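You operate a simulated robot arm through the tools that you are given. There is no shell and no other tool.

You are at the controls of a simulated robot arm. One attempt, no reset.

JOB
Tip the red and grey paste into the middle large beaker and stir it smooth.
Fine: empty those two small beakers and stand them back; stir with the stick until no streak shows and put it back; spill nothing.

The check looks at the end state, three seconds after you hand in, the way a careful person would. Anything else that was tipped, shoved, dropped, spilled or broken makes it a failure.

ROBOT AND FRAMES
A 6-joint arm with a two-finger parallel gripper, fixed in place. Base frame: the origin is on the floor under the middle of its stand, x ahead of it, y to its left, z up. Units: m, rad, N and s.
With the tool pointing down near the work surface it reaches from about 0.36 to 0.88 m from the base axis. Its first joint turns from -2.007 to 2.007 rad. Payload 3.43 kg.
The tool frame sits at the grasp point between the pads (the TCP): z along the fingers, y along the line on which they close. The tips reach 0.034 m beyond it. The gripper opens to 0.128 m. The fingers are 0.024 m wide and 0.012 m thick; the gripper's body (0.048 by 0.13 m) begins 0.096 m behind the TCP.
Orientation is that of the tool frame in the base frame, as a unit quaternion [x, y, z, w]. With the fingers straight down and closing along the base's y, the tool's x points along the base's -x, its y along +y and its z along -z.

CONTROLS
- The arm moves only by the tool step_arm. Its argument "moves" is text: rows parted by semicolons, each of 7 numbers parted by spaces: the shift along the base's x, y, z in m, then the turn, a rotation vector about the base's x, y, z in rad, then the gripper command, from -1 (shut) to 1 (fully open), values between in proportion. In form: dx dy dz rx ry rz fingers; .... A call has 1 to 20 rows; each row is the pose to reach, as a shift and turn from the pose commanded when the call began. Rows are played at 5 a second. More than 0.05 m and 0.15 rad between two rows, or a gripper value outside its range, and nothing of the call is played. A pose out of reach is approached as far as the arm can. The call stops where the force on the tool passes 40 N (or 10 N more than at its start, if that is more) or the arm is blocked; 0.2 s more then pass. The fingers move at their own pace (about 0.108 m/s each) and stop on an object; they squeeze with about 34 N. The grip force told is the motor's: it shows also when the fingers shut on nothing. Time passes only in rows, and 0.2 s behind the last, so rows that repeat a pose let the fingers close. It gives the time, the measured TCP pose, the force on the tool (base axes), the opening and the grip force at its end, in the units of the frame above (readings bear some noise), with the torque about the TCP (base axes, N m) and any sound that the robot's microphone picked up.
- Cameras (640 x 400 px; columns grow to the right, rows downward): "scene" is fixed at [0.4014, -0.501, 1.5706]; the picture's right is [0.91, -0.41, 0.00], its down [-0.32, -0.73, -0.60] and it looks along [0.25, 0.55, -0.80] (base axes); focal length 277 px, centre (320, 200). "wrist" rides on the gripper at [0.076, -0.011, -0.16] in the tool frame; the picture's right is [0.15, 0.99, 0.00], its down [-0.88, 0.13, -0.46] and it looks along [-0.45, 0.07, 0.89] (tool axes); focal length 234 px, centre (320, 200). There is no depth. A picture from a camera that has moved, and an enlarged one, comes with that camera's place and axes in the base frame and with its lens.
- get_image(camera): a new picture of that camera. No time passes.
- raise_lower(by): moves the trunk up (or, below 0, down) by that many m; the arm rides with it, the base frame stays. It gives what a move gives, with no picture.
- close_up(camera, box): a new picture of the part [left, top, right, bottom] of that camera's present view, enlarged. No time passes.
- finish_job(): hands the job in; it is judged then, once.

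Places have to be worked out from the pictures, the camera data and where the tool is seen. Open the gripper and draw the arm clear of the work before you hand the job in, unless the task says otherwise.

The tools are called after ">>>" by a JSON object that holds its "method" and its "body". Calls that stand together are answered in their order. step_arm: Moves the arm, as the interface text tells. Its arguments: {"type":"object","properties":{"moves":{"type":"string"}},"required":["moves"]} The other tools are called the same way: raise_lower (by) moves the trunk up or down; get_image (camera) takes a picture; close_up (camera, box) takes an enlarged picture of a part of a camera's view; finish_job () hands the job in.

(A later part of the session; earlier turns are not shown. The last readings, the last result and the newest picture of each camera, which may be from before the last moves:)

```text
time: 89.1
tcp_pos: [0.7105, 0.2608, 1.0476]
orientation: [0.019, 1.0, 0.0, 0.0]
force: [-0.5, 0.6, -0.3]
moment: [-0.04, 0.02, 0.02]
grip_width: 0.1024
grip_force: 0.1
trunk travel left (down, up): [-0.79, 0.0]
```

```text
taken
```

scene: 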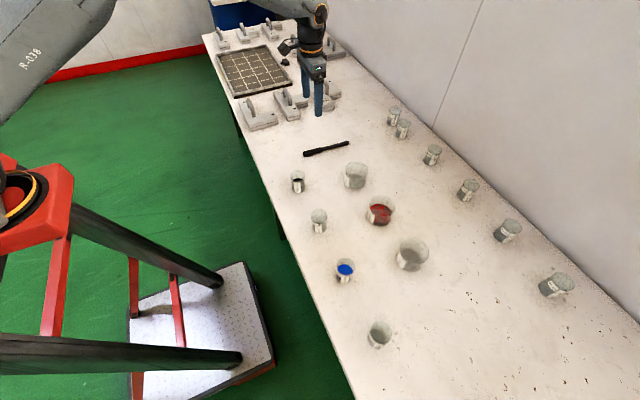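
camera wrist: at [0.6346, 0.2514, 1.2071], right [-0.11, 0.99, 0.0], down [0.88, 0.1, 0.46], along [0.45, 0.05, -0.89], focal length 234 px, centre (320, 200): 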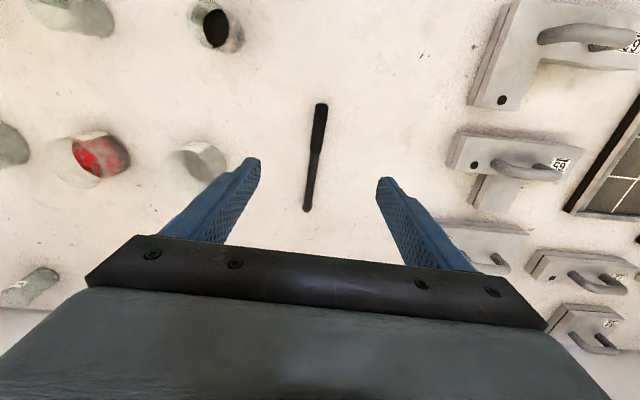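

The whole stick is in view between the fingers. I enlarge it to get its exact position and direction.

>>> {"method": "close_up", "body": {"camera": "wrist", "box": [250, 95, 390, 220]}}

```text
3.20 times, centred on (320, 158) of wrist
camera zoom: at [0.6346, 0.2514, 1.2071], right [-0.11, 0.99, 0.0], down [0.88, 0.1, 0.46], along [0.45, 0.05, -0.89], focal length 749 px, centre (320, 336)
```

zoom: 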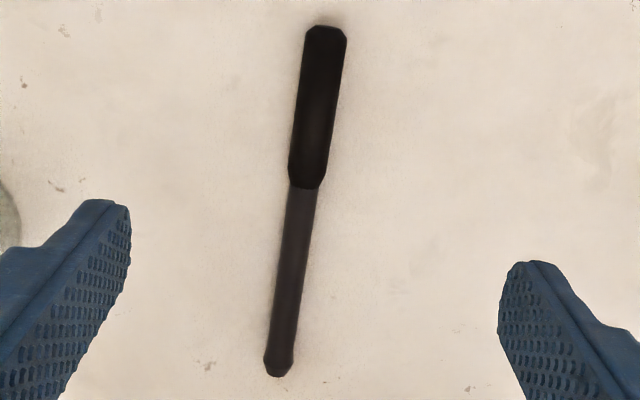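

The stick runs from (0.6685, 0.2595) to (0.871, 0.2524), the handle is about 22 mm thick and my yaw matches it. I line up on the handle at x≈0.705 and descend partway, opening 64 mm.

>>> {"method": "step_arm", "body": {"moves": "-0.003 -0.0013 -0.03 0 0 0 0.2;-0.0055 -0.0025 -0.07 0 0 0 0;-0.0055 -0.0025 -0.11 0 0 0 0;-0.0055 -0.0025 -0.15 0 0 0 0;-0.0055 -0.0025 -0.175 0 0 0 0;-0.0055 -0.0025 -0.185 0 0 0 0;-0.0055 -0.0025 -0.185 0 0 0 0"}}

>>> {"method": "get_image", "body": {"camera": "wrist"}}

>>> {"method": "close_up", "body": {"camera": "scene", "box": [270, 90, 380, 180]}}

```text
time: 90.7
tcp_pos: [0.7049, 0.258, 0.863]
orientation: [0.018, 1.0, 0.001, 0.001]
force: [-0.6, 0.2, -0.1]
moment: [0.01, -0.01, -0.01]
grip_width: 0.0642
grip_force: 0.1
trunk travel left (down, up): [-0.79, 0.0]
```

```text
taken
camera wrist: at [0.6285, 0.2483, 1.0222], right [-0.11, 0.99, 0.0], down [0.88, 0.1, 0.46], along [0.45, 0.05, -0.89], focal length 234 px, centre (320, 200)
```

wrist: 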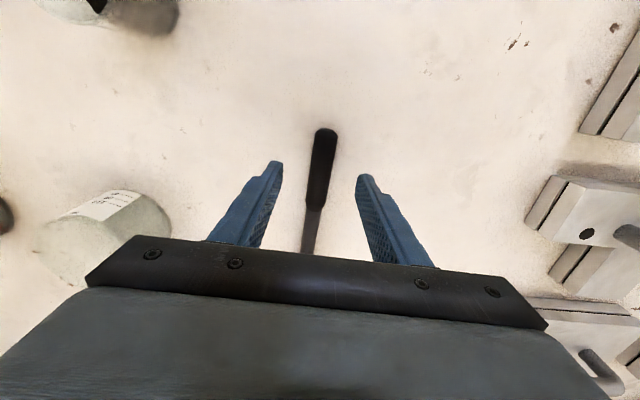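

```text
4.44 times, centred on (325, 135) of scene
camera zoom: at [0.4014, -0.501, 1.5706], right [0.91, -0.41, 0.0], down [-0.32, -0.73, -0.6], along [0.25, 0.55, -0.8], focal length 1232 px, centre (298, 489)
```

zoom: 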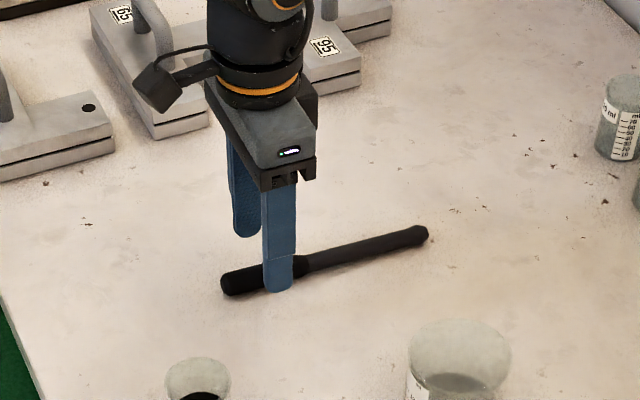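

>>> {"method": "close_up", "body": {"camera": "wrist", "box": [250, 110, 390, 240]}}

```text
3.08 times, centred on (320, 175) of wrist
camera zoom: at [0.6285, 0.2483, 1.0222], right [-0.11, 0.99, 0.0], down [0.88, 0.1, 0.46], along [0.45, 0.05, -0.89], focal length 720 px, centre (320, 277)
```

zoom: 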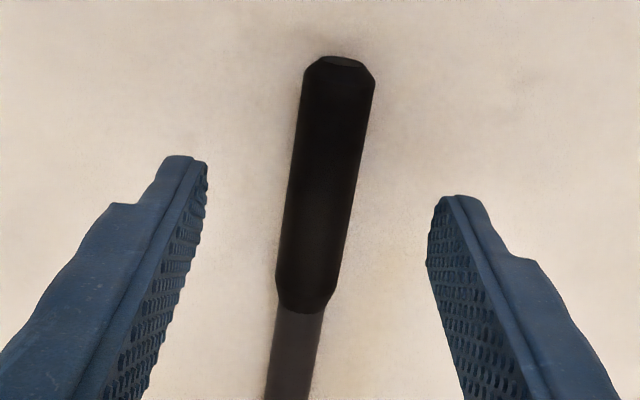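

The handle is centred between the fingers within 2 mm and its top is near z≈0.811. I lower until the fingertips are just above the table (TCP z≈0.828), watching the force.

>>> {"method": "step_arm", "body": {"moves": "0 0 -0.01 0 0 0 0;0 0 -0.02 0 0 0 0;0 0 -0.027 0 0 0 0;0 0 -0.032 0 0 0 0;0 0 -0.035 0 0 0 0;0 0 -0.035 0 0 0 0"}}

>>> {"method": "close_up", "body": {"camera": "wrist", "box": [250, 110, 390, 240]}}

>>> {"method": "close_up", "body": {"camera": "scene", "box": [280, 110, 370, 180]}}

```text
time: 91.8
tcp_pos: [0.7055, 0.2584, 0.8339]
orientation: [0.018, 1.0, 0.001, 0.0]
force: [-13.7, -2.2, 21.2]
moment: [-0.78, 0.44, -0.42]
grip_width: 0.0656
grip_force: 1.4
trunk travel left (down, up): [-0.79, 0.0]
stopped in row 5: the force on the tool passed its limit at 45 N (the readings are from after the stop); the commanded pose is now the measured one
```

```text
3.08 times, centred on (320, 175) of wrist
camera zoom: at [0.6287, 0.2497, 0.9935], right [-0.11, 0.99, 0.0], down [0.88, 0.1, 0.46], along [0.45, 0.05, -0.89], focal length 720 px, centre (320, 277)
```

zoom: 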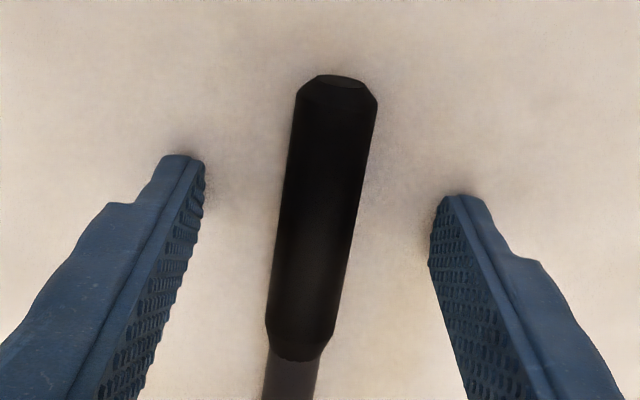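

```text
5.71 times, centred on (325, 145) of scene
camera zoom: at [0.4014, -0.501, 1.5706], right [0.91, -0.41, 0.0], down [-0.32, -0.73, -0.6], along [0.25, 0.55, -0.8], focal length 1584 px, centre (291, 514)
```

zoom: 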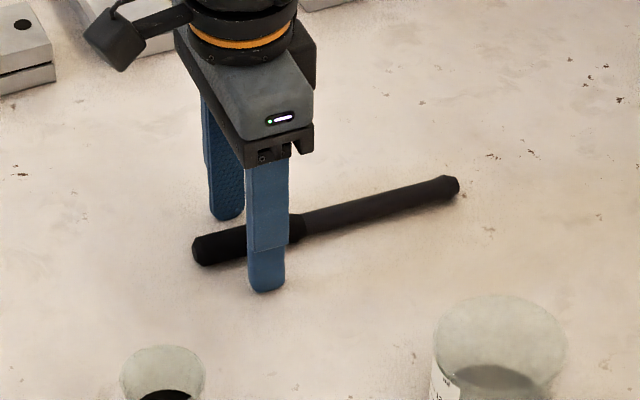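

The fingertips touched the table: so the table is at z≈0.80 and TCP 0.8335 is the floor. I back up 2 mm to release the pressure.

>>> {"method": "step_arm", "body": {"moves": "0 0 0.001 0 0 0 0;0 0 0.002 0 0 0 0;0 0 0.002 0 0 0 0"}}

```text
time: 92.6
tcp_pos: [0.7058, 0.2582, 0.8343]
orientation: [0.019, 1.0, 0.001, 0.001]
force: [-2.4, -0.7, 1.7]
moment: [-0.08, 0.11, -0.07]
grip_width: 0.0646
grip_force: 0.2
trunk travel left (down, up): [-0.79, 0.0]
```

Pressure is nearly gone. I lift one more millimetre and close on the handle.

>>> {"method": "step_arm", "body": {"moves": "0 0 0.001 0 0 0 0;0 0 0.001 0 0 0 -0.3;0 0 0.001 0 0 0 -0.5;0 0 0.001 0 0 0 -1;0 0 0.001 0 0 0 -1;0 0 0.001 0 0 0 -1;0 0 0.001 0 0 0 -1"}}

>>> {"method": "close_up", "body": {"camera": "wrist", "box": [250, 110, 390, 240]}}

>>> {"method": "close_up", "body": {"camera": "scene", "box": [280, 110, 370, 180]}}

```text
time: 94.2
tcp_pos: [0.7056, 0.2587, 0.835]
orientation: [0.018, 1.0, 0.001, 0.0]
force: [0.2, 0.0, 0.1]
moment: [-0.01, -0.01, -0.03]
grip_width: 0.0192
grip_force: 33.5
trunk travel left (down, up): [-0.79, 0.0]
```

```text
3.08 times, centred on (320, 175) of wrist
camera zoom: at [0.6294, 0.2489, 0.9948], right [-0.11, 0.99, 0.0], down [0.88, 0.1, 0.46], along [0.45, 0.05, -0.89], focal length 720 px, centre (320, 277)
```

zoom: 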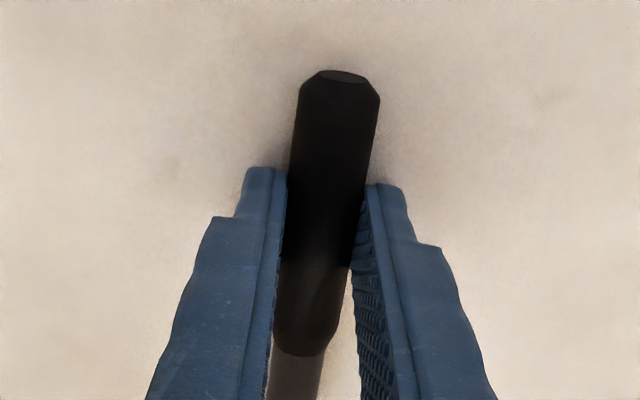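

```text
5.71 times, centred on (325, 145) of scene
camera zoom: at [0.4014, -0.501, 1.5706], right [0.91, -0.41, 0.0], down [-0.32, -0.73, -0.6], along [0.25, 0.55, -0.8], focal length 1584 px, centre (291, 514)
```

zoom: 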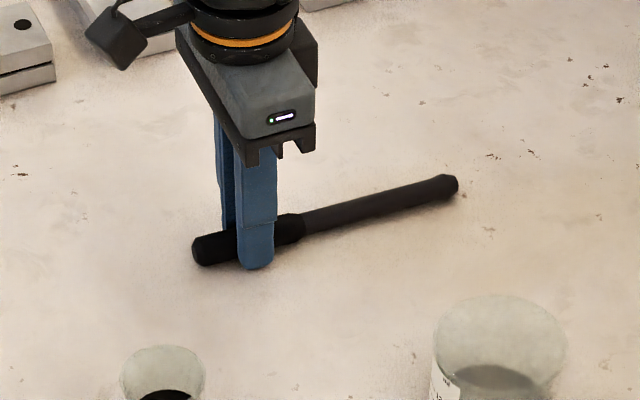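

The stick is gripped at 19 mm. I lift it 5 cm slowly and check that it stays level in the grip.

>>> {"method": "step_arm", "body": {"moves": "0 0 0.005 0 0 0 -1;0 0 0.015 0 0 0 -1;0 0 0.03 0 0 0 -1;0 0 0.045 0 0 0 -1;0 0 0.05 0 0 0 -1;0 0 0.05 0 0 0 -1"}}

>>> {"method": "close_up", "body": {"camera": "scene", "box": [270, 90, 380, 180]}}

>>> {"method": "get_image", "body": {"camera": "wrist"}}

```text
time: 95.6
tcp_pos: [0.7061, 0.2572, 0.8858]
orientation: [0.018, 1.0, 0.002, 0.0]
force: [0.2, 0.5, -0.1]
moment: [0.0, 0.03, -0.01]
grip_width: 0.0193
grip_force: 33.4
trunk travel left (down, up): [-0.79, 0.0]
```

```text
4.44 times, centred on (325, 135) of scene
camera zoom: at [0.4014, -0.501, 1.5706], right [0.91, -0.41, 0.0], down [-0.32, -0.73, -0.6], along [0.25, 0.55, -0.8], focal length 1232 px, centre (298, 489)
```

zoom: 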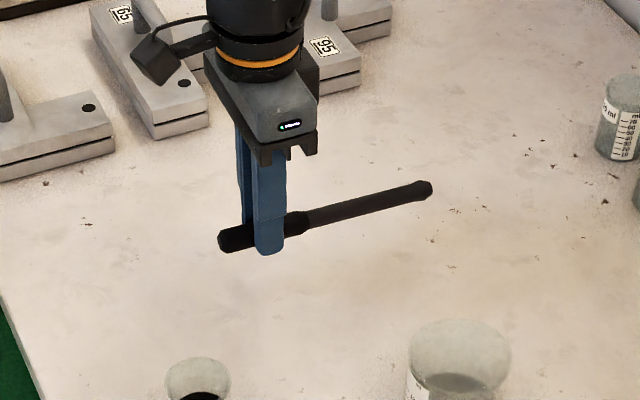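

```text
taken
camera wrist: at [0.6295, 0.2488, 1.0449], right [-0.11, 0.99, 0.0], down [0.88, 0.1, 0.46], along [0.45, 0.05, -0.89], focal length 234 px, centre (320, 200)
```

wrist: 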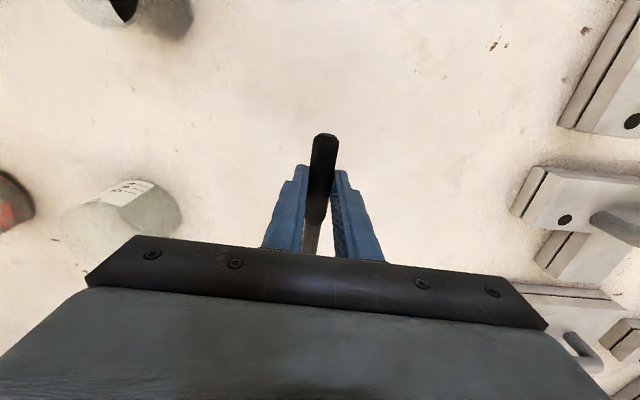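

Level and firm. I raise it to z≈1.10 before turning.

>>> {"method": "step_arm", "body": {"moves": "0 0 0.03 0 0 0 -1;0 0 0.07 0 0 0 -1;0 0 0.115 0 0 0 -1;0 0 0.16 0 0 0 -1;0 0 0.2 0 0 0 -1;0 0 0.215 0 0 0 -1;0 0 0.215 0 0 0 -1"}}

```text
time: 97.2
tcp_pos: [0.7081, 0.2586, 1.1007]
orientation: [0.018, 1.0, 0.0, 0.001]
force: [-0.4, -0.4, -0.5]
moment: [-0.01, 0.01, -0.02]
grip_width: 0.0195
grip_force: 33.9
trunk travel left (down, up): [-0.79, 0.0]
```

Now I yaw +2.73 rad while moving toward the open area at (0.66, 0.05), the stick sweeping well above everything.

>>> {"method": "step_arm", "body": {"moves": "0 -0.01 0 0 0 0.1435 -1;0 -0.02 0 0 0 0.287 -1;-0.005 -0.03 0 0 0 0.4305 -1;-0.01 -0.04 0 0 0 0.574 -1;-0.015 -0.05 0 0 0 0.7175 -1;-0.02 -0.06 0 0 0 0.861 -1;-0.025 -0.07 0 0 0 1.0045 -1;-0.03 -0.08 0 0 0 1.148 -1;-0.035 -0.09 0 0 0 1.2915 -1;-0.04 -0.1 0 0 0 1.435 -1;-0.045 -0.115 0 0 0 1.5785 -1;-0.05 -0.13 0 0 0 1.722 -1;-0.05 -0.145 0 0 0 1.8655 -1;-0.05 -0.16 0 0 0 2.009 -1;-0.05 -0.175 0 0 0 2.1525 -1;-0.05 -0.19 0 0 0 2.296 -1;-0.05 -0.2 0 0 0 2.4395 -1;-0.05 -0.21 0 0 0 2.583 -1;-0.05 -0.21 0 0 0 2.726 -1;-0.05 -0.21 0 0 0 2.726 -1"}}

>>> {"method": "get_image", "body": {"camera": "scene"}}

```text
time: 101.4
tcp_pos: [0.6554, 0.0491, 1.0992]
orientation: [0.975, -0.224, 0.0, 0.0]
force: [-0.1, -0.9, 0.1]
moment: [0.01, -0.04, -0.05]
grip_width: 0.0195
grip_force: 33.9
trunk travel left (down, up): [-0.79, 0.0]
```

```text
taken
```

scene: 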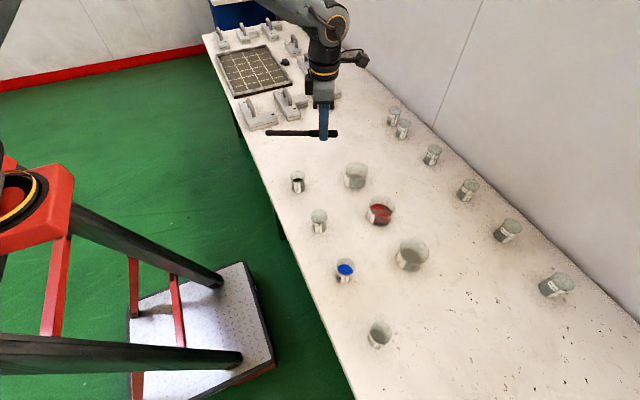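

The stick now points back toward the robot. I pitch the tool up to horizontal so the stick hangs tip-down.

>>> {"method": "step_arm", "body": {"moves": "0 0 0 -0.0619 -0.1287 0 -1;0 0 0 -0.1238 -0.2574 0 -1;0 0 0 -0.1857 -0.386 0 -1;0 0 0 -0.2476 -0.5147 0 -1;0 0 0 -0.3095 -0.6434 0 -1;0 0 0 -0.3714 -0.7721 0 -1;0 0 0 -0.4333 -0.9007 0 -1;0 0 0 -0.4952 -1.0294 0 -1;0 0 0 -0.5571 -1.1581 0 -1;0 0 0 -0.619 -1.2868 0 -1;0 0 0 -0.6809 -1.4155 0 -1;0 0 0 -0.6809 -1.4155 0 -1"}}

>>> {"method": "get_image", "body": {"camera": "scene"}}

>>> {"method": "get_image", "body": {"camera": "wrist"}}

```text
time: 104.0
tcp_pos: [0.655, 0.0488, 1.1013]
orientation: [0.689, -0.158, 0.69, 0.156]
force: [-0.6, -0.1, 0.1]
moment: [0.01, 0.03, 0.0]
grip_width: 0.0192
grip_force: 34.1
trunk travel left (down, up): [-0.79, 0.0]
```

```text
taken
```

scene: 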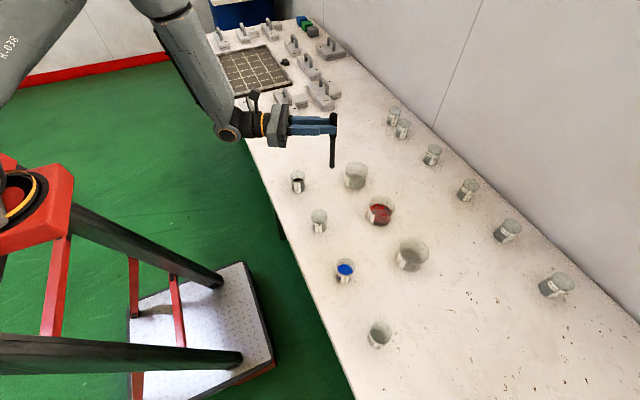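

```text
taken
camera wrist: at [0.5169, 0.1274, 1.1761], right [-0.43, -0.89, 0.14], down [-0.47, 0.08, -0.88], along [0.77, -0.45, -0.45], focal length 234 px, centre (320, 200)
```

wrist: 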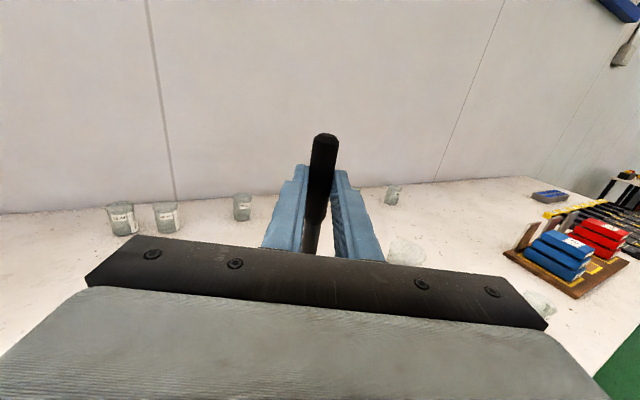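

The stick hangs vertically, tip down, with its axis 2.5 cm ahead of the TCP. I move so its axis is over the middle beaker's centre, tip still well above the rim.

>>> {"method": "step_arm", "body": {"moves": "0.01 -0.013 0 0 0 0 -1;0.03 -0.039 0 0 0 0 -1;0.058 -0.074 0 0 0 0 -1;0.085 -0.11 0 0 0 0 -1;0.105 -0.135 0 0 0 0 -1;0.115 -0.148 0 0 0 0 -1;0.115 -0.148 -0.02 0 0 0 -1;0.115 -0.148 -0.03 0 0 0 -1;0.115 -0.148 -0.03 0 0 0 -1"}}

>>> {"method": "close_up", "body": {"camera": "scene", "box": [310, 130, 450, 240]}}

>>> {"method": "get_image", "body": {"camera": "wrist"}}

```text
time: 106.0
tcp_pos: [0.7716, -0.0995, 1.0701]
orientation: [0.689, -0.159, 0.689, 0.157]
force: [-0.2, 0.1, -0.6]
moment: [0.02, -0.02, 0.02]
grip_width: 0.0196
grip_force: 33.6
trunk travel left (down, up): [-0.79, 0.0]
```

```text
3.64 times, centred on (380, 185) of scene
camera zoom: at [0.4014, -0.501, 1.5706], right [0.91, -0.41, 0.0], down [-0.32, -0.73, -0.6], along [0.25, 0.55, -0.8], focal length 1008 px, centre (102, 254)
```

zoom: 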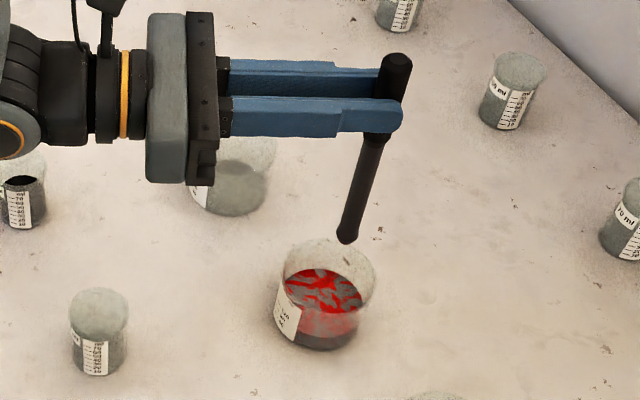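

```text
taken
camera wrist: at [0.6324, -0.0203, 1.1462], right [-0.43, -0.89, 0.14], down [-0.47, 0.08, -0.88], along [0.77, -0.45, -0.45], focal length 234 px, centre (320, 200)
```

wrist: 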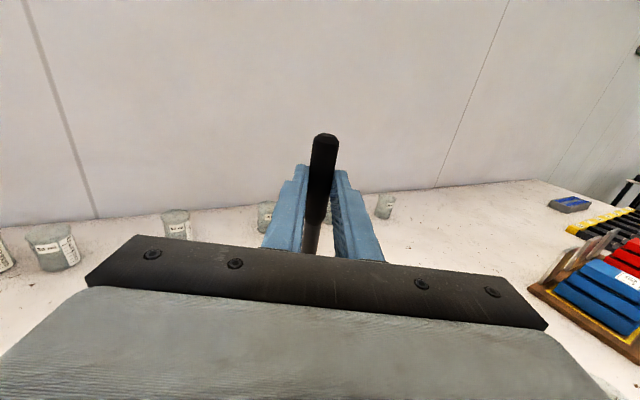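

The tip is over the opening within about 4 mm of its centre. I lower the stick into the beaker until the tip is near the paste surface.

>>> {"method": "step_arm", "body": {"moves": "-0.001 0 -0.02 0 0 0 -1;-0.002 0.001 -0.04 0 0 0 -1;-0.003 0.001 -0.06 0 0 0 -1;-0.003 0.001 -0.07 0 0 0 -1;-0.003 0.001 -0.075 0 0 0 -1;-0.003 0.001 -0.075 0 0 0 -1"}}

>>> {"method": "close_up", "body": {"camera": "scene", "box": [340, 180, 420, 240]}}

```text
time: 107.4
tcp_pos: [0.7672, -0.0986, 0.995]
orientation: [0.689, -0.158, 0.689, 0.157]
force: [-0.3, -0.5, -0.1]
moment: [0.04, -0.01, 0.01]
grip_width: 0.0197
grip_force: 33.7
trunk travel left (down, up): [-0.79, 0.0]
```

```text
6.67 times, centred on (380, 210) of scene
camera zoom: at [0.4014, -0.501, 1.5706], right [0.91, -0.41, 0.0], down [-0.32, -0.73, -0.6], along [0.25, 0.55, -0.8], focal length 1848 px, centre (-80, 133)
```

zoom: 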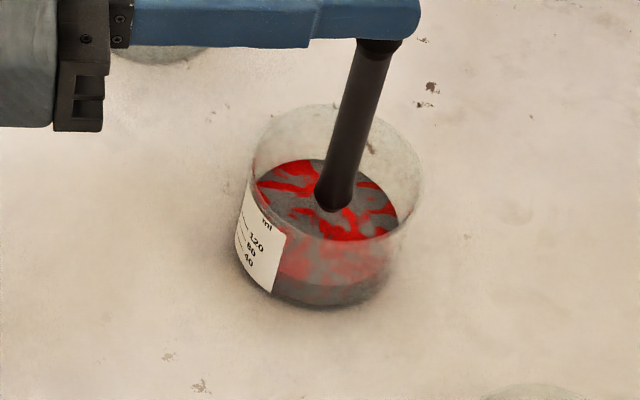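

The tip is right at the centre of the paste. I lower 14 mm more into it, watching for contact with the bottom.

>>> {"method": "step_arm", "body": {"moves": "0 0 -0.004 0 0 0 -1;0 0 -0.008 0 0 0 -1;0 0 -0.011 0 0 0 -1;0 0 -0.014 0 0 0 -1;0 0 -0.014 0 0 0 -1"}}

>>> {"method": "close_up", "body": {"camera": "scene", "box": [340, 180, 420, 240]}}

```text
time: 108.6
tcp_pos: [0.7666, -0.0972, 0.9814]
orientation: [0.689, -0.158, 0.689, 0.156]
force: [0.6, 0.7, -1.1]
moment: [0.03, 0.01, 0.0]
grip_width: 0.0197
grip_force: 34.5
trunk travel left (down, up): [-0.79, 0.0]
```

```text
6.67 times, centred on (380, 210) of scene
camera zoom: at [0.4014, -0.501, 1.5706], right [0.91, -0.41, 0.0], down [-0.32, -0.73, -0.6], along [0.25, 0.55, -0.8], focal length 1848 px, centre (-80, 133)
```

zoom: 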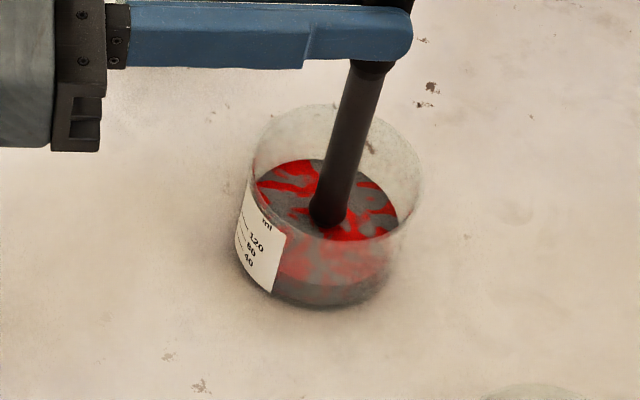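

No contact with the bottom yet. I go 5 mm deeper and begin with a small slow circle (8 mm radius) to feel for the walls.

>>> {"method": "step_arm", "body": {"moves": "0.002 0.002 -0.002 0 0 0 -1;0.004 0.002 -0.004 0 0 0 -1;0.008 0 -0.005 0 0 0 -1;0.0057 0.0057 -0.005 0 0 0 -1;0 0.008 -0.005 0 0 0 -1;-0.0057 0.0057 -0.005 0 0 0 -1;-0.008 0 -0.005 0 0 0 -1;-0.0057 -0.0057 -0.005 0 0 0 -1;0 -0.008 -0.005 0 0 0 -1;0.0057 -0.0057 -0.005 0 0 0 -1;0.008 0 -0.005 0 0 0 -1;0.0057 0.0057 -0.005 0 0 0 -1;0 0.008 -0.005 0 0 0 -1;-0.0057 0.0057 -0.005 0 0 0 -1;-0.008 0 -0.005 0 0 0 -1;-0.0057 -0.0057 -0.005 0 0 0 -1;0 -0.008 -0.005 0 0 0 -1;0 -0.004 -0.005 0 0 0 -1;0 0 -0.005 0 0 0 -1"}}

>>> {"method": "close_up", "body": {"camera": "scene", "box": [340, 180, 420, 240]}}

```text
time: 112.6
tcp_pos: [0.7677, -0.0988, 0.9766]
orientation: [0.689, -0.16, 0.689, 0.156]
force: [-0.1, 0.0, -0.1]
moment: [0.0, 0.01, 0.0]
grip_width: 0.0194
grip_force: 34.5
trunk travel left (down, up): [-0.79, 0.0]
```

```text
6.67 times, centred on (380, 210) of scene
camera zoom: at [0.4014, -0.501, 1.5706], right [0.91, -0.41, 0.0], down [-0.32, -0.73, -0.6], along [0.25, 0.55, -0.8], focal length 1848 px, centre (-80, 133)
```

zoom: 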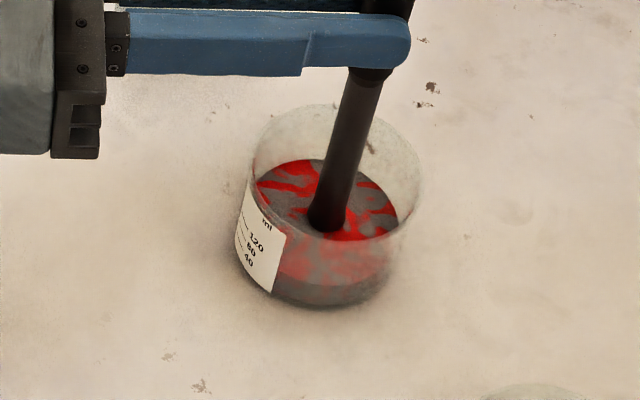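

The streaks haven't changed: reworking the view, the paste surface is lower (z≈0.82), so the tip is only about 1 cm in. I go a little deeper and stir in wider circles of 16 mm radius.

>>> {"method": "step_arm", "body": {"moves": "0.006 0 -0.002 0 0 0 -1;0.016 0 -0.004 0 0 0 -1;0.0113 0.0113 -0.004 0 0 0 -1;0 0.016 -0.004 0 0 0 -1;-0.0113 0.0113 -0.004 0 0 0 -1;-0.016 0 -0.004 0 0 0 -1;-0.0113 -0.0113 -0.004 0 0 0 -1;0 -0.016 -0.004 0 0 0 -1;0.0113 -0.0113 -0.004 0 0 0 -1;0.016 0 -0.004 0 0 0 -1;0.0113 0.0113 -0.004 0 0 0 -1;0 0.016 -0.004 0 0 0 -1;-0.0113 0.0113 -0.004 0 0 0 -1;-0.016 0 -0.004 0 0 0 -1;-0.0113 -0.0113 -0.004 0 0 0 -1;0 -0.016 -0.004 0 0 0 -1;0.0113 -0.0113 -0.004 0 0 0 -1;0.016 0 -0.004 0 0 0 -1;0.008 0 -0.004 0 0 0 -1;0 0 -0.004 0 0 0 -1"}}

>>> {"method": "close_up", "body": {"camera": "scene", "box": [340, 180, 420, 240]}}

```text
time: 116.8
tcp_pos: [0.7683, -0.0994, 0.9717]
orientation: [0.689, -0.159, 0.689, 0.156]
force: [-0.6, 0.7, -1.6]
moment: [0.02, -0.02, -0.03]
grip_width: 0.0196
grip_force: 34.3
trunk travel left (down, up): [-0.79, 0.0]
```

```text
6.67 times, centred on (380, 210) of scene
camera zoom: at [0.4014, -0.501, 1.5706], right [0.91, -0.41, 0.0], down [-0.32, -0.73, -0.6], along [0.25, 0.55, -0.8], focal length 1848 px, centre (-80, 133)
```

zoom: 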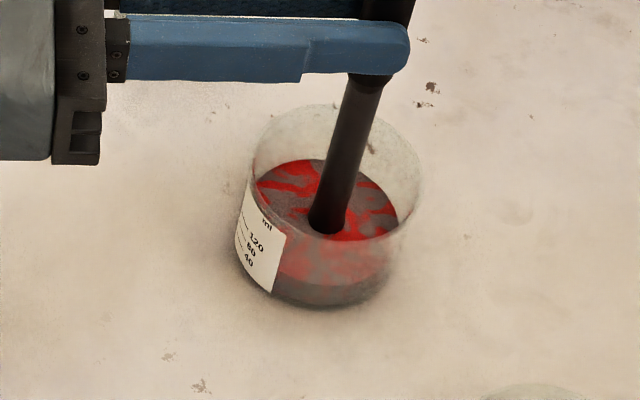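

The grey areas are starting to blend, and no wall contact. I keep stirring, 18 mm radius and brisker.

>>> {"method": "step_arm", "body": {"moves": "0.018 0 0 0 0 0 -1;0.009 0.0156 0 0 0 0 -1;-0.009 0.0156 0 0 0 0 -1;-0.018 0 0 0 0 0 -1;-0.009 -0.0156 0 0 0 0 -1;0.009 -0.0156 0 0 0 0 -1;0.018 0 0 0 0 0 -1;0.009 0.0156 0 0 0 0 -1;-0.009 0.0156 0 0 0 0 -1;-0.018 0 0 0 0 0 -1;-0.009 -0.0156 0 0 0 0 -1;0.009 -0.0156 0 0 0 0 -1;0.018 0 0 0 0 0 -1;0.009 0.0156 0 0 0 0 -1;-0.009 0.0156 0 0 0 0 -1;-0.018 0 0 0 0 0 -1;-0.009 -0.0156 0 0 0 0 -1;0.009 -0.0156 0 0 0 0 -1;0.018 0 0 0 0 0 -1;0 0 0 0 0 0 -1"}}

>>> {"method": "close_up", "body": {"camera": "scene", "box": [340, 180, 420, 240]}}

```text
time: 121.0
tcp_pos: [0.7679, -0.0983, 0.9718]
orientation: [0.689, -0.159, 0.689, 0.156]
force: [0.5, -0.3, -0.2]
moment: [0.0, -0.01, 0.01]
grip_width: 0.0194
grip_force: 34.2
trunk travel left (down, up): [-0.79, 0.0]
```

```text
6.67 times, centred on (380, 210) of scene
camera zoom: at [0.4014, -0.501, 1.5706], right [0.91, -0.41, 0.0], down [-0.32, -0.73, -0.6], along [0.25, 0.55, -0.8], focal length 1848 px, centre (-80, 133)
```

zoom: 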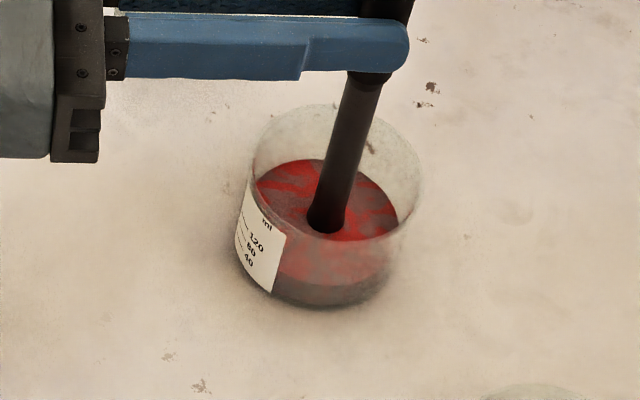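

It is blending steadily. I keep stirring with the same circles.

>>> {"method": "step_arm", "body": {"moves": "0.018 0 0 0 0 0 -1;0.009 0.0156 0 0 0 0 -1;-0.009 0.0156 0 0 0 0 -1;-0.018 0 0 0 0 0 -1;-0.009 -0.0156 0 0 0 0 -1;0.009 -0.0156 0 0 0 0 -1;0.018 0 0 0 0 0 -1;0.009 0.0156 0 0 0 0 -1;-0.009 0.0156 0 0 0 0 -1;-0.018 0 0 0 0 0 -1;-0.009 -0.0156 0 0 0 0 -1;0.009 -0.0156 0 0 0 0 -1;0.018 0 0 0 0 0 -1;0.009 0.0156 0 0 0 0 -1;-0.009 0.0156 0 0 0 0 -1;-0.018 0 0 0 0 0 -1;-0.009 -0.0156 0 0 0 0 -1;0.009 -0.0156 0 0 0 0 -1;0.018 0 0 0 0 0 -1;0 0 0 0 0 0 -1"}}

>>> {"method": "close_up", "body": {"camera": "scene", "box": [340, 180, 420, 240]}}

```text
time: 125.2
tcp_pos: [0.7658, -0.0962, 0.9728]
orientation: [0.689, -0.16, 0.689, 0.157]
force: [-0.4, -0.3, 0.0]
moment: [-0.01, 0.01, 0.03]
grip_width: 0.0195
grip_force: 33.8
trunk travel left (down, up): [-0.79, 0.0]
```

```text
6.67 times, centred on (380, 210) of scene
camera zoom: at [0.4014, -0.501, 1.5706], right [0.91, -0.41, 0.0], down [-0.32, -0.73, -0.6], along [0.25, 0.55, -0.8], focal length 1848 px, centre (-80, 133)
```

zoom: 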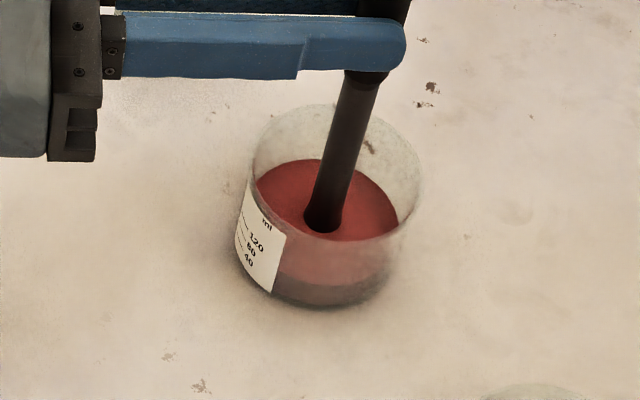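

Almost uniform now. I stir two more rounds to be sure no streak remains.

>>> {"method": "step_arm", "body": {"moves": "0.018 0 0 0 0 0 -1;0.009 0.0156 0 0 0 0 -1;-0.009 0.0156 0 0 0 0 -1;-0.018 0 0 0 0 0 -1;-0.009 -0.0156 0 0 0 0 -1;0.009 -0.0156 0 0 0 0 -1;0.018 0 0 0 0 0 -1;0.009 0.0156 0 0 0 0 -1;-0.009 0.0156 0 0 0 0 -1;-0.018 0 0 0 0 0 -1;-0.009 -0.0156 0 0 0 0 -1;0.009 -0.0156 0 0 0 0 -1;0.018 0 0 0 0 0 -1;0.009 0.0156 0 0 0 0 -1;-0.009 0.0156 0 0 0 0 -1;-0.018 0 0 0 0 0 -1;-0.009 -0.0156 0 0 0 0 -1;0.009 -0.0156 0 0 0 0 -1;0.008 0 0 0 0 0 -1;0 0 0 0 0 0 -1"}}

>>> {"method": "close_up", "body": {"camera": "scene", "box": [355, 190, 405, 230]}}

```text
time: 129.4
tcp_pos: [0.7674, -0.0973, 0.971]
orientation: [0.689, -0.159, 0.689, 0.157]
force: [0.3, 0.1, -0.4]
moment: [-0.01, 0.0, 0.02]
grip_width: 0.0195
grip_force: 33.9
trunk travel left (down, up): [-0.79, 0.0]
```

```text
10.00 times, centred on (380, 210) of scene
camera zoom: at [0.4014, -0.501, 1.5706], right [0.91, -0.41, 0.0], down [-0.32, -0.73, -0.6], along [0.25, 0.55, -0.8], focal length 2772 px, centre (-280, 100)
```

zoom: 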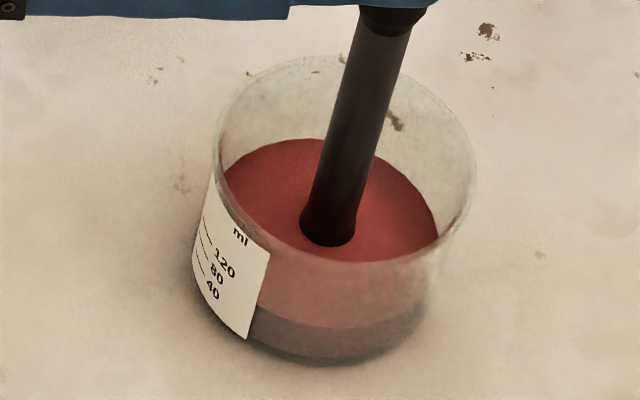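

The paste is an even dull red with no streaks. I do one last round the other way for certainty.

>>> {"method": "step_arm", "body": {"moves": "0.017 0 0 0 0 0 -1;0.0085 -0.0147 0 0 0 0 -1;-0.0085 -0.0147 0 0 0 0 -1;-0.017 0 0 0 0 0 -1;-0.0085 0.0147 0 0 0 0 -1;0.0085 0.0147 0 0 0 0 -1;0.017 0 0 0 0 0 -1;0.0085 -0.0147 0 0 0 0 -1;-0.0085 -0.0147 0 0 0 0 -1;-0.017 0 0 0 0 0 -1;-0.0085 0.0147 0 0 0 0 -1;0.0085 0.0147 0 0 0 0 -1;0.017 0 0 0 0 0 -1;0.0085 -0.0147 0 0 0 0 -1;-0.0085 -0.0147 0 0 0 0 -1;-0.017 0 0 0 0 0 -1;-0.0085 0.0147 0 0 0 0 -1;0.006 0.006 0 0 0 0 -1;0 0 0 0 0 0 -1;0 0 0 0 0 0 -1"}}

>>> {"method": "close_up", "body": {"camera": "scene", "box": [355, 190, 405, 230]}}

```text
time: 133.6
tcp_pos: [0.7681, -0.0987, 0.972]
orientation: [0.689, -0.158, 0.689, 0.156]
force: [-0.1, 0.1, -0.1]
moment: [0.01, 0.03, -0.02]
grip_width: 0.0197
grip_force: 34.2
trunk travel left (down, up): [-0.79, 0.0]
```

```text
10.00 times, centred on (380, 210) of scene
camera zoom: at [0.4014, -0.501, 1.5706], right [0.91, -0.41, 0.0], down [-0.32, -0.73, -0.6], along [0.25, 0.55, -0.8], focal length 2772 px, centre (-280, 100)
```

zoom: 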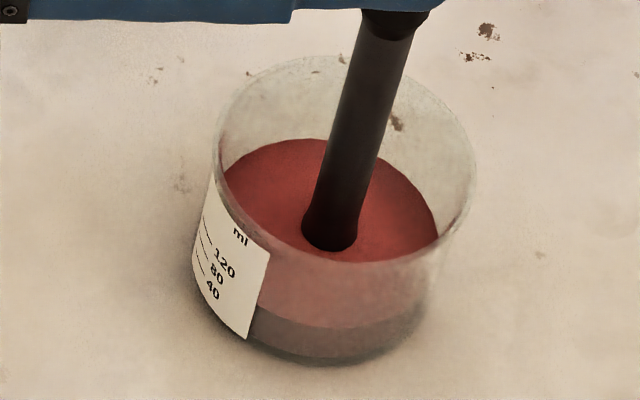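

Perfectly smooth. I lift the stick slowly, pausing just above the paste to let it drip inside the beaker.

>>> {"method": "step_arm", "body": {"moves": "0 0 0.005 0 0 0 -1;0 0 0.012 0 0 0 -1;0 0 0.02 0 0 0 -1;0 0 0.028 0 0 0 -1;0 0 0.028 0 0 0 -1;0 0 0.028 0 0 0 -1;0 0 0.028 0 0 0 -1;0 0 0.028 0 0 0 -1;0 0 0.028 0 0 0 -1;0 0 0.028 0 0 0 -1;0 0 0.028 0 0 0 -1;0 0 0.045 0 0 0 -1;0 0 0.065 0 0 0 -1;0 0 0.085 0 0 0 -1;0 0 0.1 0 0 0 -1;0 0 0.1 0 0 0 -1;0 0 0.1 0 0 0 -1;0 0 0.1 0 0 0 -1;0 0 0.1 0 0 0 -1;0 0 0.1 0 0 0 -1"}}

>>> {"method": "close_up", "body": {"camera": "scene", "box": [330, 140, 430, 230]}}

```text
time: 137.8
tcp_pos: [0.7693, -0.0969, 1.0719]
orientation: [0.69, -0.158, 0.69, 0.156]
force: [0.4, 0.2, 0.2]
moment: [0.04, 0.03, 0.0]
grip_width: 0.0195
grip_force: 33.6
trunk travel left (down, up): [-0.79, 0.0]
```

```text
4.44 times, centred on (380, 185) of scene
camera zoom: at [0.4014, -0.501, 1.5706], right [0.91, -0.41, 0.0], down [-0.32, -0.73, -0.6], along [0.25, 0.55, -0.8], focal length 1232 px, centre (53, 267)
```

zoom: 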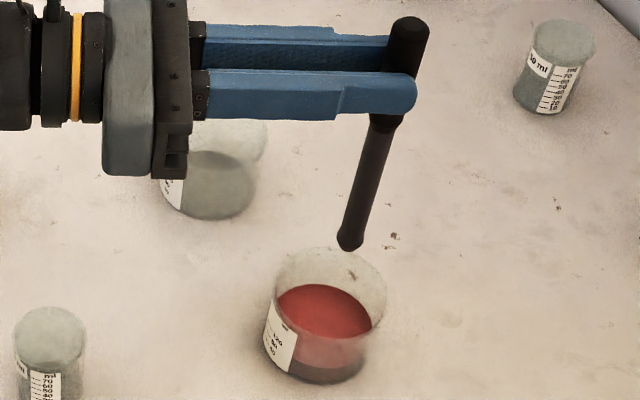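

The mix is uniform and the stick shows no dripping. I check the tip closely before carrying it away.

>>> {"method": "close_up", "body": {"camera": "scene", "box": [360, 170, 410, 210]}}

```text
10.00 times, centred on (385, 190) of scene
camera zoom: at [0.4014, -0.501, 1.5706], right [0.91, -0.41, 0.0], down [-0.32, -0.73, -0.6], along [0.25, 0.55, -0.8], focal length 2772 px, centre (-330, 300)
```

zoom: 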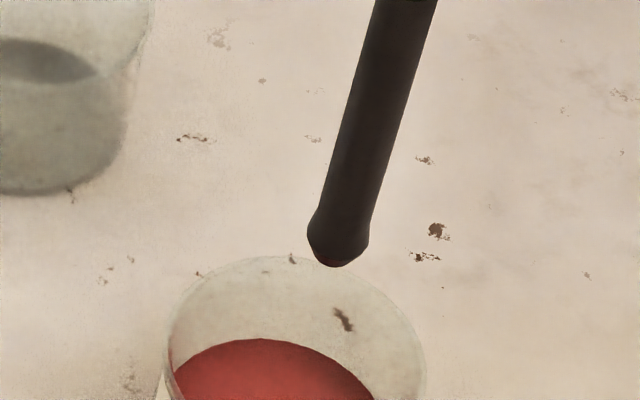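

The very bottom of the tip looks faintly red, so I hold over the beaker for another 2–3 s in case a drop falls.

>>> {"method": "step_arm", "body": {"moves": "0 0 0 0 0 0 -1;0 0 0 0 0 0 -1;0 0 0 0 0 0 -1;0 0 0 0 0 0 -1;0 0 0 0 0 0 -1;0 0 0 0 0 0 -1;0 0 0 0 0 0 -1;0 0 0 0 0 0 -1;0 0 0 0 0 0 -1;0 0 0 0 0 0 -1;0 0 0 0 0 0 -1;0 0 0 0 0 0 -1;0 0 0 0 0 0 -1;0 0 0 0 0 0 -1"}}

>>> {"method": "close_up", "body": {"camera": "scene", "box": [360, 170, 410, 210]}}

```text
time: 140.8
tcp_pos: [0.7697, -0.097, 1.0723]
orientation: [0.689, -0.159, 0.689, 0.157]
force: [-1.0, 0.6, -1.2]
moment: [0.03, 0.0, 0.0]
grip_width: 0.0196
grip_force: 34.1
trunk travel left (down, up): [-0.79, 0.0]
```

```text
10.00 times, centred on (385, 190) of scene
camera zoom: at [0.4014, -0.501, 1.5706], right [0.91, -0.41, 0.0], down [-0.32, -0.73, -0.6], along [0.25, 0.55, -0.8], focal length 2772 px, centre (-330, 300)
```

zoom: 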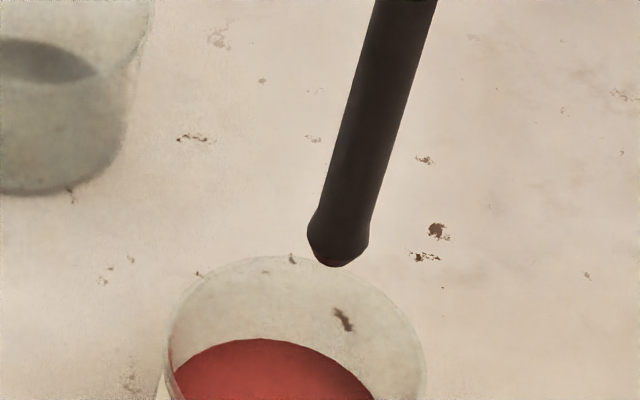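

No change, so it is just reflection. I carry the stick back to the free area at z=1.10.

>>> {"method": "step_arm", "body": {"moves": "0 0 0.015 0 0 0 -1;-0.005 0.006 0.028 0 0 0 -1;-0.02 0.026 0.028 0 0 0 -1;-0.045 0.059 0.028 0 0 0 -1;-0.07 0.092 0.028 0 0 0 -1;-0.093 0.122 0.028 0 0 0 -1;-0.106 0.139 0.028 0 0 0 -1;-0.112 0.147 0.028 0 0 0 -1;-0.112 0.147 0.028 0 0 0 -1"}}

```text
time: 142.8
tcp_pos: [0.6557, 0.0506, 1.1018]
orientation: [0.689, -0.159, 0.689, 0.157]
force: [-0.3, -1.1, -0.6]
moment: [0.0, 0.06, -0.01]
grip_width: 0.0195
grip_force: 34.2
trunk travel left (down, up): [-0.79, 0.0]
```

Back at the turning place. I pitch the tool down to vertical again, the stick going horizontal.

>>> {"method": "step_arm", "body": {"moves": "0 0 0 0.0619 0.1287 0 -1;0 0 0 0.1238 0.2574 0 -1;0 0 0 0.1857 0.386 0 -1;0 0 0 0.2476 0.5147 0 -1;0 0 0 0.3095 0.6434 0 -1;0 0 0 0.3714 0.7721 0 -1;0 0 0 0.4333 0.9007 0 -1;0 0 0 0.4952 1.0294 0 -1;0 0 0 0.5571 1.1581 0 -1;0 0 0 0.619 1.2868 0 -1;0 0 0 0.6809 1.4155 0 -1;0 0 0 0.6809 1.4155 0 -1"}}

>>> {"method": "get_image", "body": {"camera": "scene"}}

```text
time: 145.4
tcp_pos: [0.6553, 0.0492, 1.1006]
orientation: [0.974, -0.225, -0.001, 0.0]
force: [-0.8, -0.3, -0.5]
moment: [0.01, 0.03, 0.01]
grip_width: 0.0196
grip_force: 33.4
trunk travel left (down, up): [-0.79, 0.0]
```

```text
taken
```

scene: 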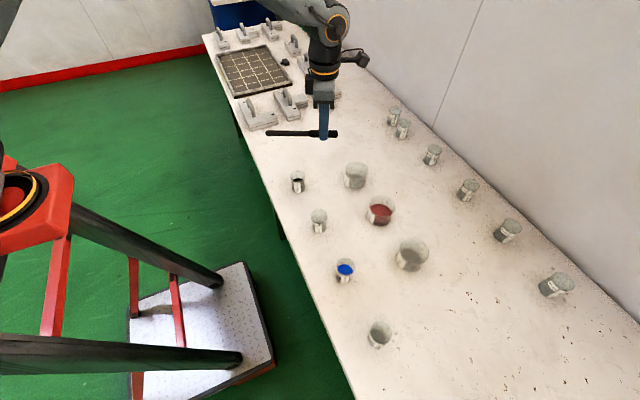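

Vertical again. I yaw back -2.73 rad while moving over the stick's resting place.

>>> {"method": "step_arm", "body": {"moves": "0 0.01 0 0 0 -0.1435 -1;0 0.02 0 0 0 -0.287 -1;0.005 0.03 0 0 0 -0.4305 -1;0.01 0.04 0 0 0 -0.574 -1;0.015 0.05 0 0 0 -0.7175 -1;0.02 0.06 0 0 0 -0.861 -1;0.025 0.07 0 0 0 -1.0045 -1;0.03 0.08 0 0 0 -1.148 -1;0.035 0.09 0 0 0 -1.2915 -1;0.04 0.1 0 0 0 -1.435 -1;0.045 0.115 0 0 0 -1.5785 -1;0.05 0.13 0 0 0 -1.722 -1;0.05 0.145 0 0 0 -1.8655 -1;0.05 0.16 0 0 0 -2.009 -1;0.05 0.175 0 0 0 -2.1525 -1;0.05 0.19 0 0 0 -2.296 -1;0.05 0.2 0 0 0 -2.4395 -1;0.05 0.21 0 0 0 -2.583 -1;0.05 0.21 0 0 0 -2.726 -1;0.05 0.21 0 0 0 -2.726 -1"}}

>>> {"method": "close_up", "body": {"camera": "scene", "box": [270, 50, 400, 180]}}

```text
time: 149.6
tcp_pos: [0.7058, 0.2584, 1.1006]
orientation: [0.02, 1.0, 0.001, 0.0]
force: [0.0, -0.7, -0.6]
moment: [-0.01, 0.0, 0.01]
grip_width: 0.0196
grip_force: 34.0
trunk travel left (down, up): [-0.79, 0.0]
```

```text
3.08 times, centred on (335, 115) of scene
camera zoom: at [0.4014, -0.501, 1.5706], right [0.91, -0.41, 0.0], down [-0.32, -0.73, -0.6], along [0.25, 0.55, -0.8], focal length 853 px, centre (274, 462)
```

zoom: 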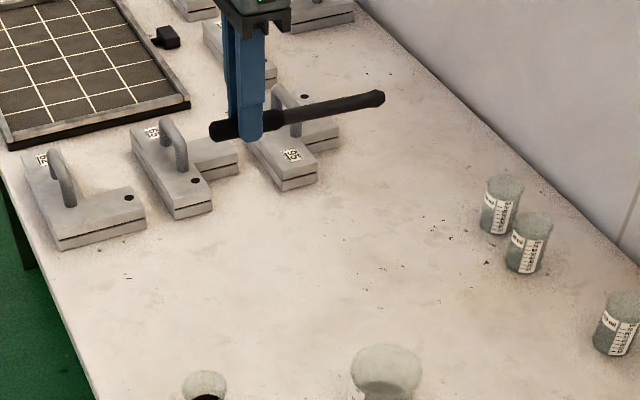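

The TCP is exactly over the original grasp place. I descend to about 8 mm above the table.

>>> {"method": "step_arm", "body": {"moves": "0 0 -0.03 0 0 0 -1;0 0 -0.075 0 0 0 -1;0 0 -0.12 0 0 0 -1;0 0 -0.165 0 0 0 -1;0 0 -0.205 0 0 0 -1;0 0 -0.235 0 0 0 -1;0 0 -0.25 0 0 0 -1;0 0 -0.257 0 0 0 -1;0 0 -0.257 0 0 0 -1"}}

>>> {"method": "close_up", "body": {"camera": "scene", "box": [280, 110, 370, 180]}}

>>> {"method": "close_up", "body": {"camera": "wrist", "box": [250, 110, 390, 240]}}

```text
time: 151.6
tcp_pos: [0.7066, 0.2592, 0.8423]
orientation: [0.019, 1.0, 0.0, 0.001]
force: [-0.1, 0.3, -1.1]
moment: [0.01, 0.03, 0.05]
grip_width: 0.0197
grip_force: 33.8
trunk travel left (down, up): [-0.79, 0.0]
```

```text
5.71 times, centred on (325, 145) of scene
camera zoom: at [0.4014, -0.501, 1.5706], right [0.91, -0.41, 0.0], down [-0.32, -0.73, -0.6], along [0.25, 0.55, -0.8], focal length 1584 px, centre (291, 514)
```

zoom: 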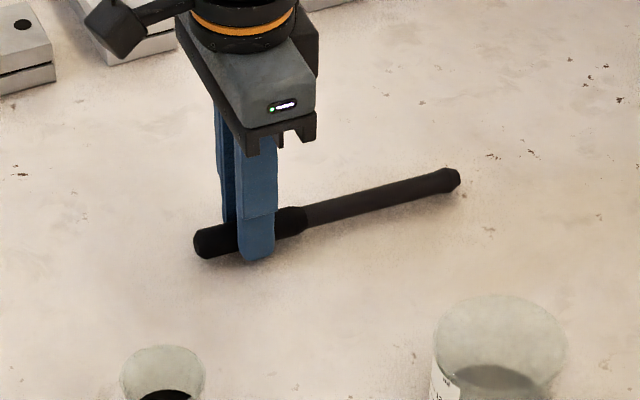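

```text
3.08 times, centred on (320, 175) of wrist
camera zoom: at [0.6302, 0.2498, 1.002], right [-0.11, 0.99, 0.0], down [0.88, 0.1, 0.46], along [0.45, 0.05, -0.89], focal length 720 px, centre (320, 277)
```

zoom: 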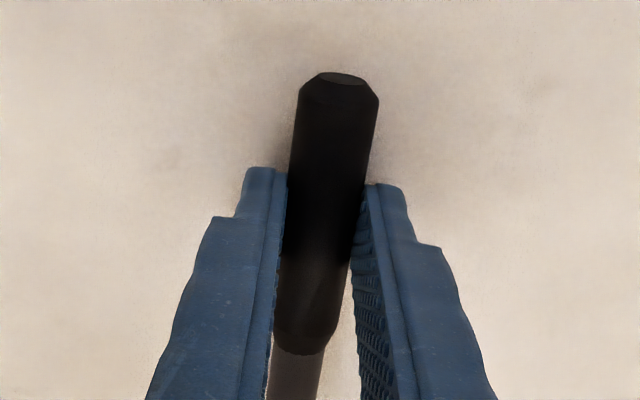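

About 7 mm to go. I lower slowly and watch the force.

>>> {"method": "step_arm", "body": {"moves": "0 0 -0.002 0 0 0 -1;0 0 -0.004 0 0 0 -1;0 0 -0.006 0 0 0 -1;0 0 -0.007 0 0 0 -1;0 0 -0.0075 0 0 0 -1;0 0 -0.0075 0 0 0 -1"}}

```text
time: 153.0
tcp_pos: [0.7071, 0.2579, 0.8371]
orientation: [0.019, 1.0, 0.0, 0.002]
force: [-1.1, -2.0, 17.2]
moment: [-0.08, -0.29, -0.03]
grip_width: 0.0195
grip_force: 34.1
trunk travel left (down, up): [-0.79, 0.0]
```

The handle is resting on the table (17 N). I ease up a little and open the fingers slowly.

>>> {"method": "step_arm", "body": {"moves": "0 0 0.0008 0 0 0 -1;0 0 0.001 0 0 0 -0.65;0 0 0.001 0 0 0 -0.55;0 0 0.001 0 0 0 -0.4;0 0 0.001 0 0 0 -0.2;0 0 0.001 0 0 0 0;0 0 0.001 0 0 0 0"}}

>>> {"method": "close_up", "body": {"camera": "wrist", "box": [250, 110, 390, 240]}}

>>> {"method": "close_up", "body": {"camera": "scene", "box": [280, 110, 370, 180]}}

```text
time: 154.6
tcp_pos: [0.7062, 0.2596, 0.8368]
orientation: [0.018, 1.0, 0.001, 0.0]
force: [0.4, 0.4, 0.2]
moment: [-0.02, 0.0, -0.01]
grip_width: 0.0639
grip_force: 0.0
trunk travel left (down, up): [-0.79, 0.0]
```

```text
3.08 times, centred on (320, 175) of wrist
camera zoom: at [0.63, 0.2497, 0.9961], right [-0.11, 0.99, 0.0], down [0.88, 0.1, 0.46], along [0.45, 0.05, -0.89], focal length 720 px, centre (320, 277)
```

zoom: 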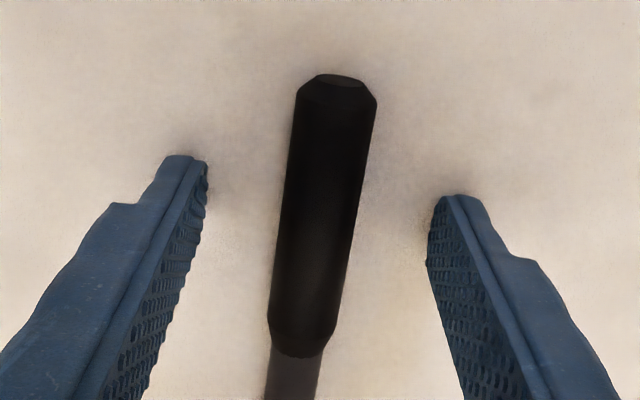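

```text
5.71 times, centred on (325, 145) of scene
camera zoom: at [0.4014, -0.501, 1.5706], right [0.91, -0.41, 0.0], down [-0.32, -0.73, -0.6], along [0.25, 0.55, -0.8], focal length 1584 px, centre (291, 514)
```

zoom: 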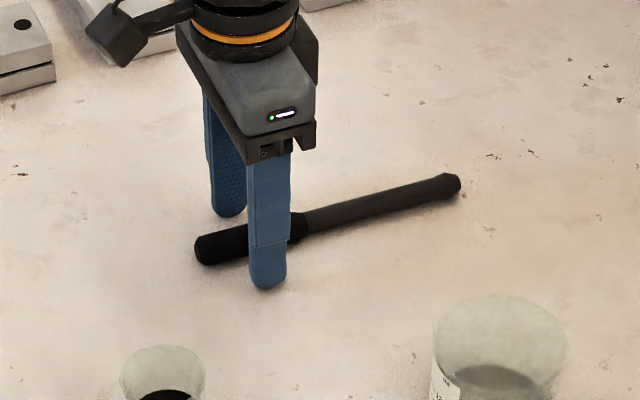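

The stick lies where it was, not rolling. I open fully on the way up and draw the arm clear of the work.

>>> {"method": "step_arm", "body": {"moves": "0 0 0.01 0 0 0 0;0 0 0.03 0 0 0 0;0 0 0.06 0 0 0 0;0 0 0.1 0 0 0 0.3;0 0 0.145 0 0 0 0.6;0 0 0.19 0 0 0 1;0 0 0.235 0 0 0 1;-0.02 -0.02 0.27 0 0 0 1;-0.055 -0.04 0.29 0 0 0 1;-0.095 -0.06 0.31 0 0 0 1;-0.135 -0.08 0.33 0 0 0 1;-0.175 -0.1 0.35 0 0 0 1;-0.21 -0.12 0.36 0 0 0 1;-0.24 -0.14 0.37 0 0 0 1;-0.25 -0.15 0.37 0 0 0 1;-0.25 -0.15 0.37 0 0 0 1"}}

>>> {"method": "get_image", "body": {"camera": "scene"}}

>>> {"method": "get_image", "body": {"camera": "wrist"}}

```text
time: 158.0
tcp_pos: [0.4552, 0.1087, 1.2067]
orientation: [0.018, 1.0, 0.001, 0.001]
force: [0.5, -0.3, 0.3]
moment: [-0.02, -0.05, 0.01]
grip_width: 0.1277
grip_force: 0.1
trunk travel left (down, up): [-0.79, 0.0]
```

```text
taken
```

scene: 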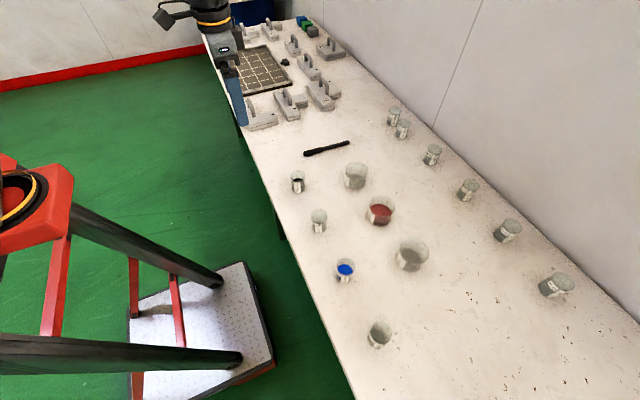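

```text
taken
camera wrist: at [0.3796, 0.0999, 1.3667], right [-0.11, 0.99, 0.0], down [0.88, 0.1, 0.46], along [0.45, 0.05, -0.89], focal length 234 px, centre (320, 200)
```

wrist: 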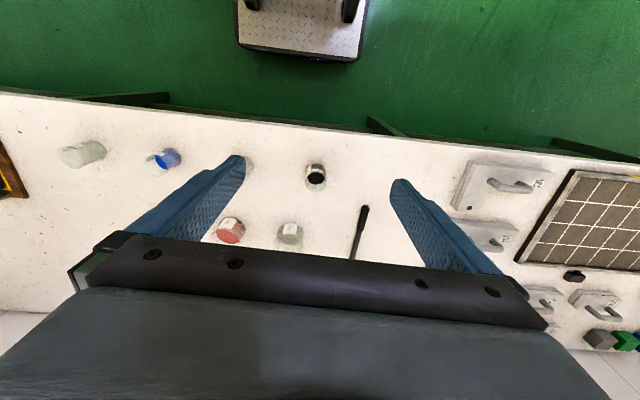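

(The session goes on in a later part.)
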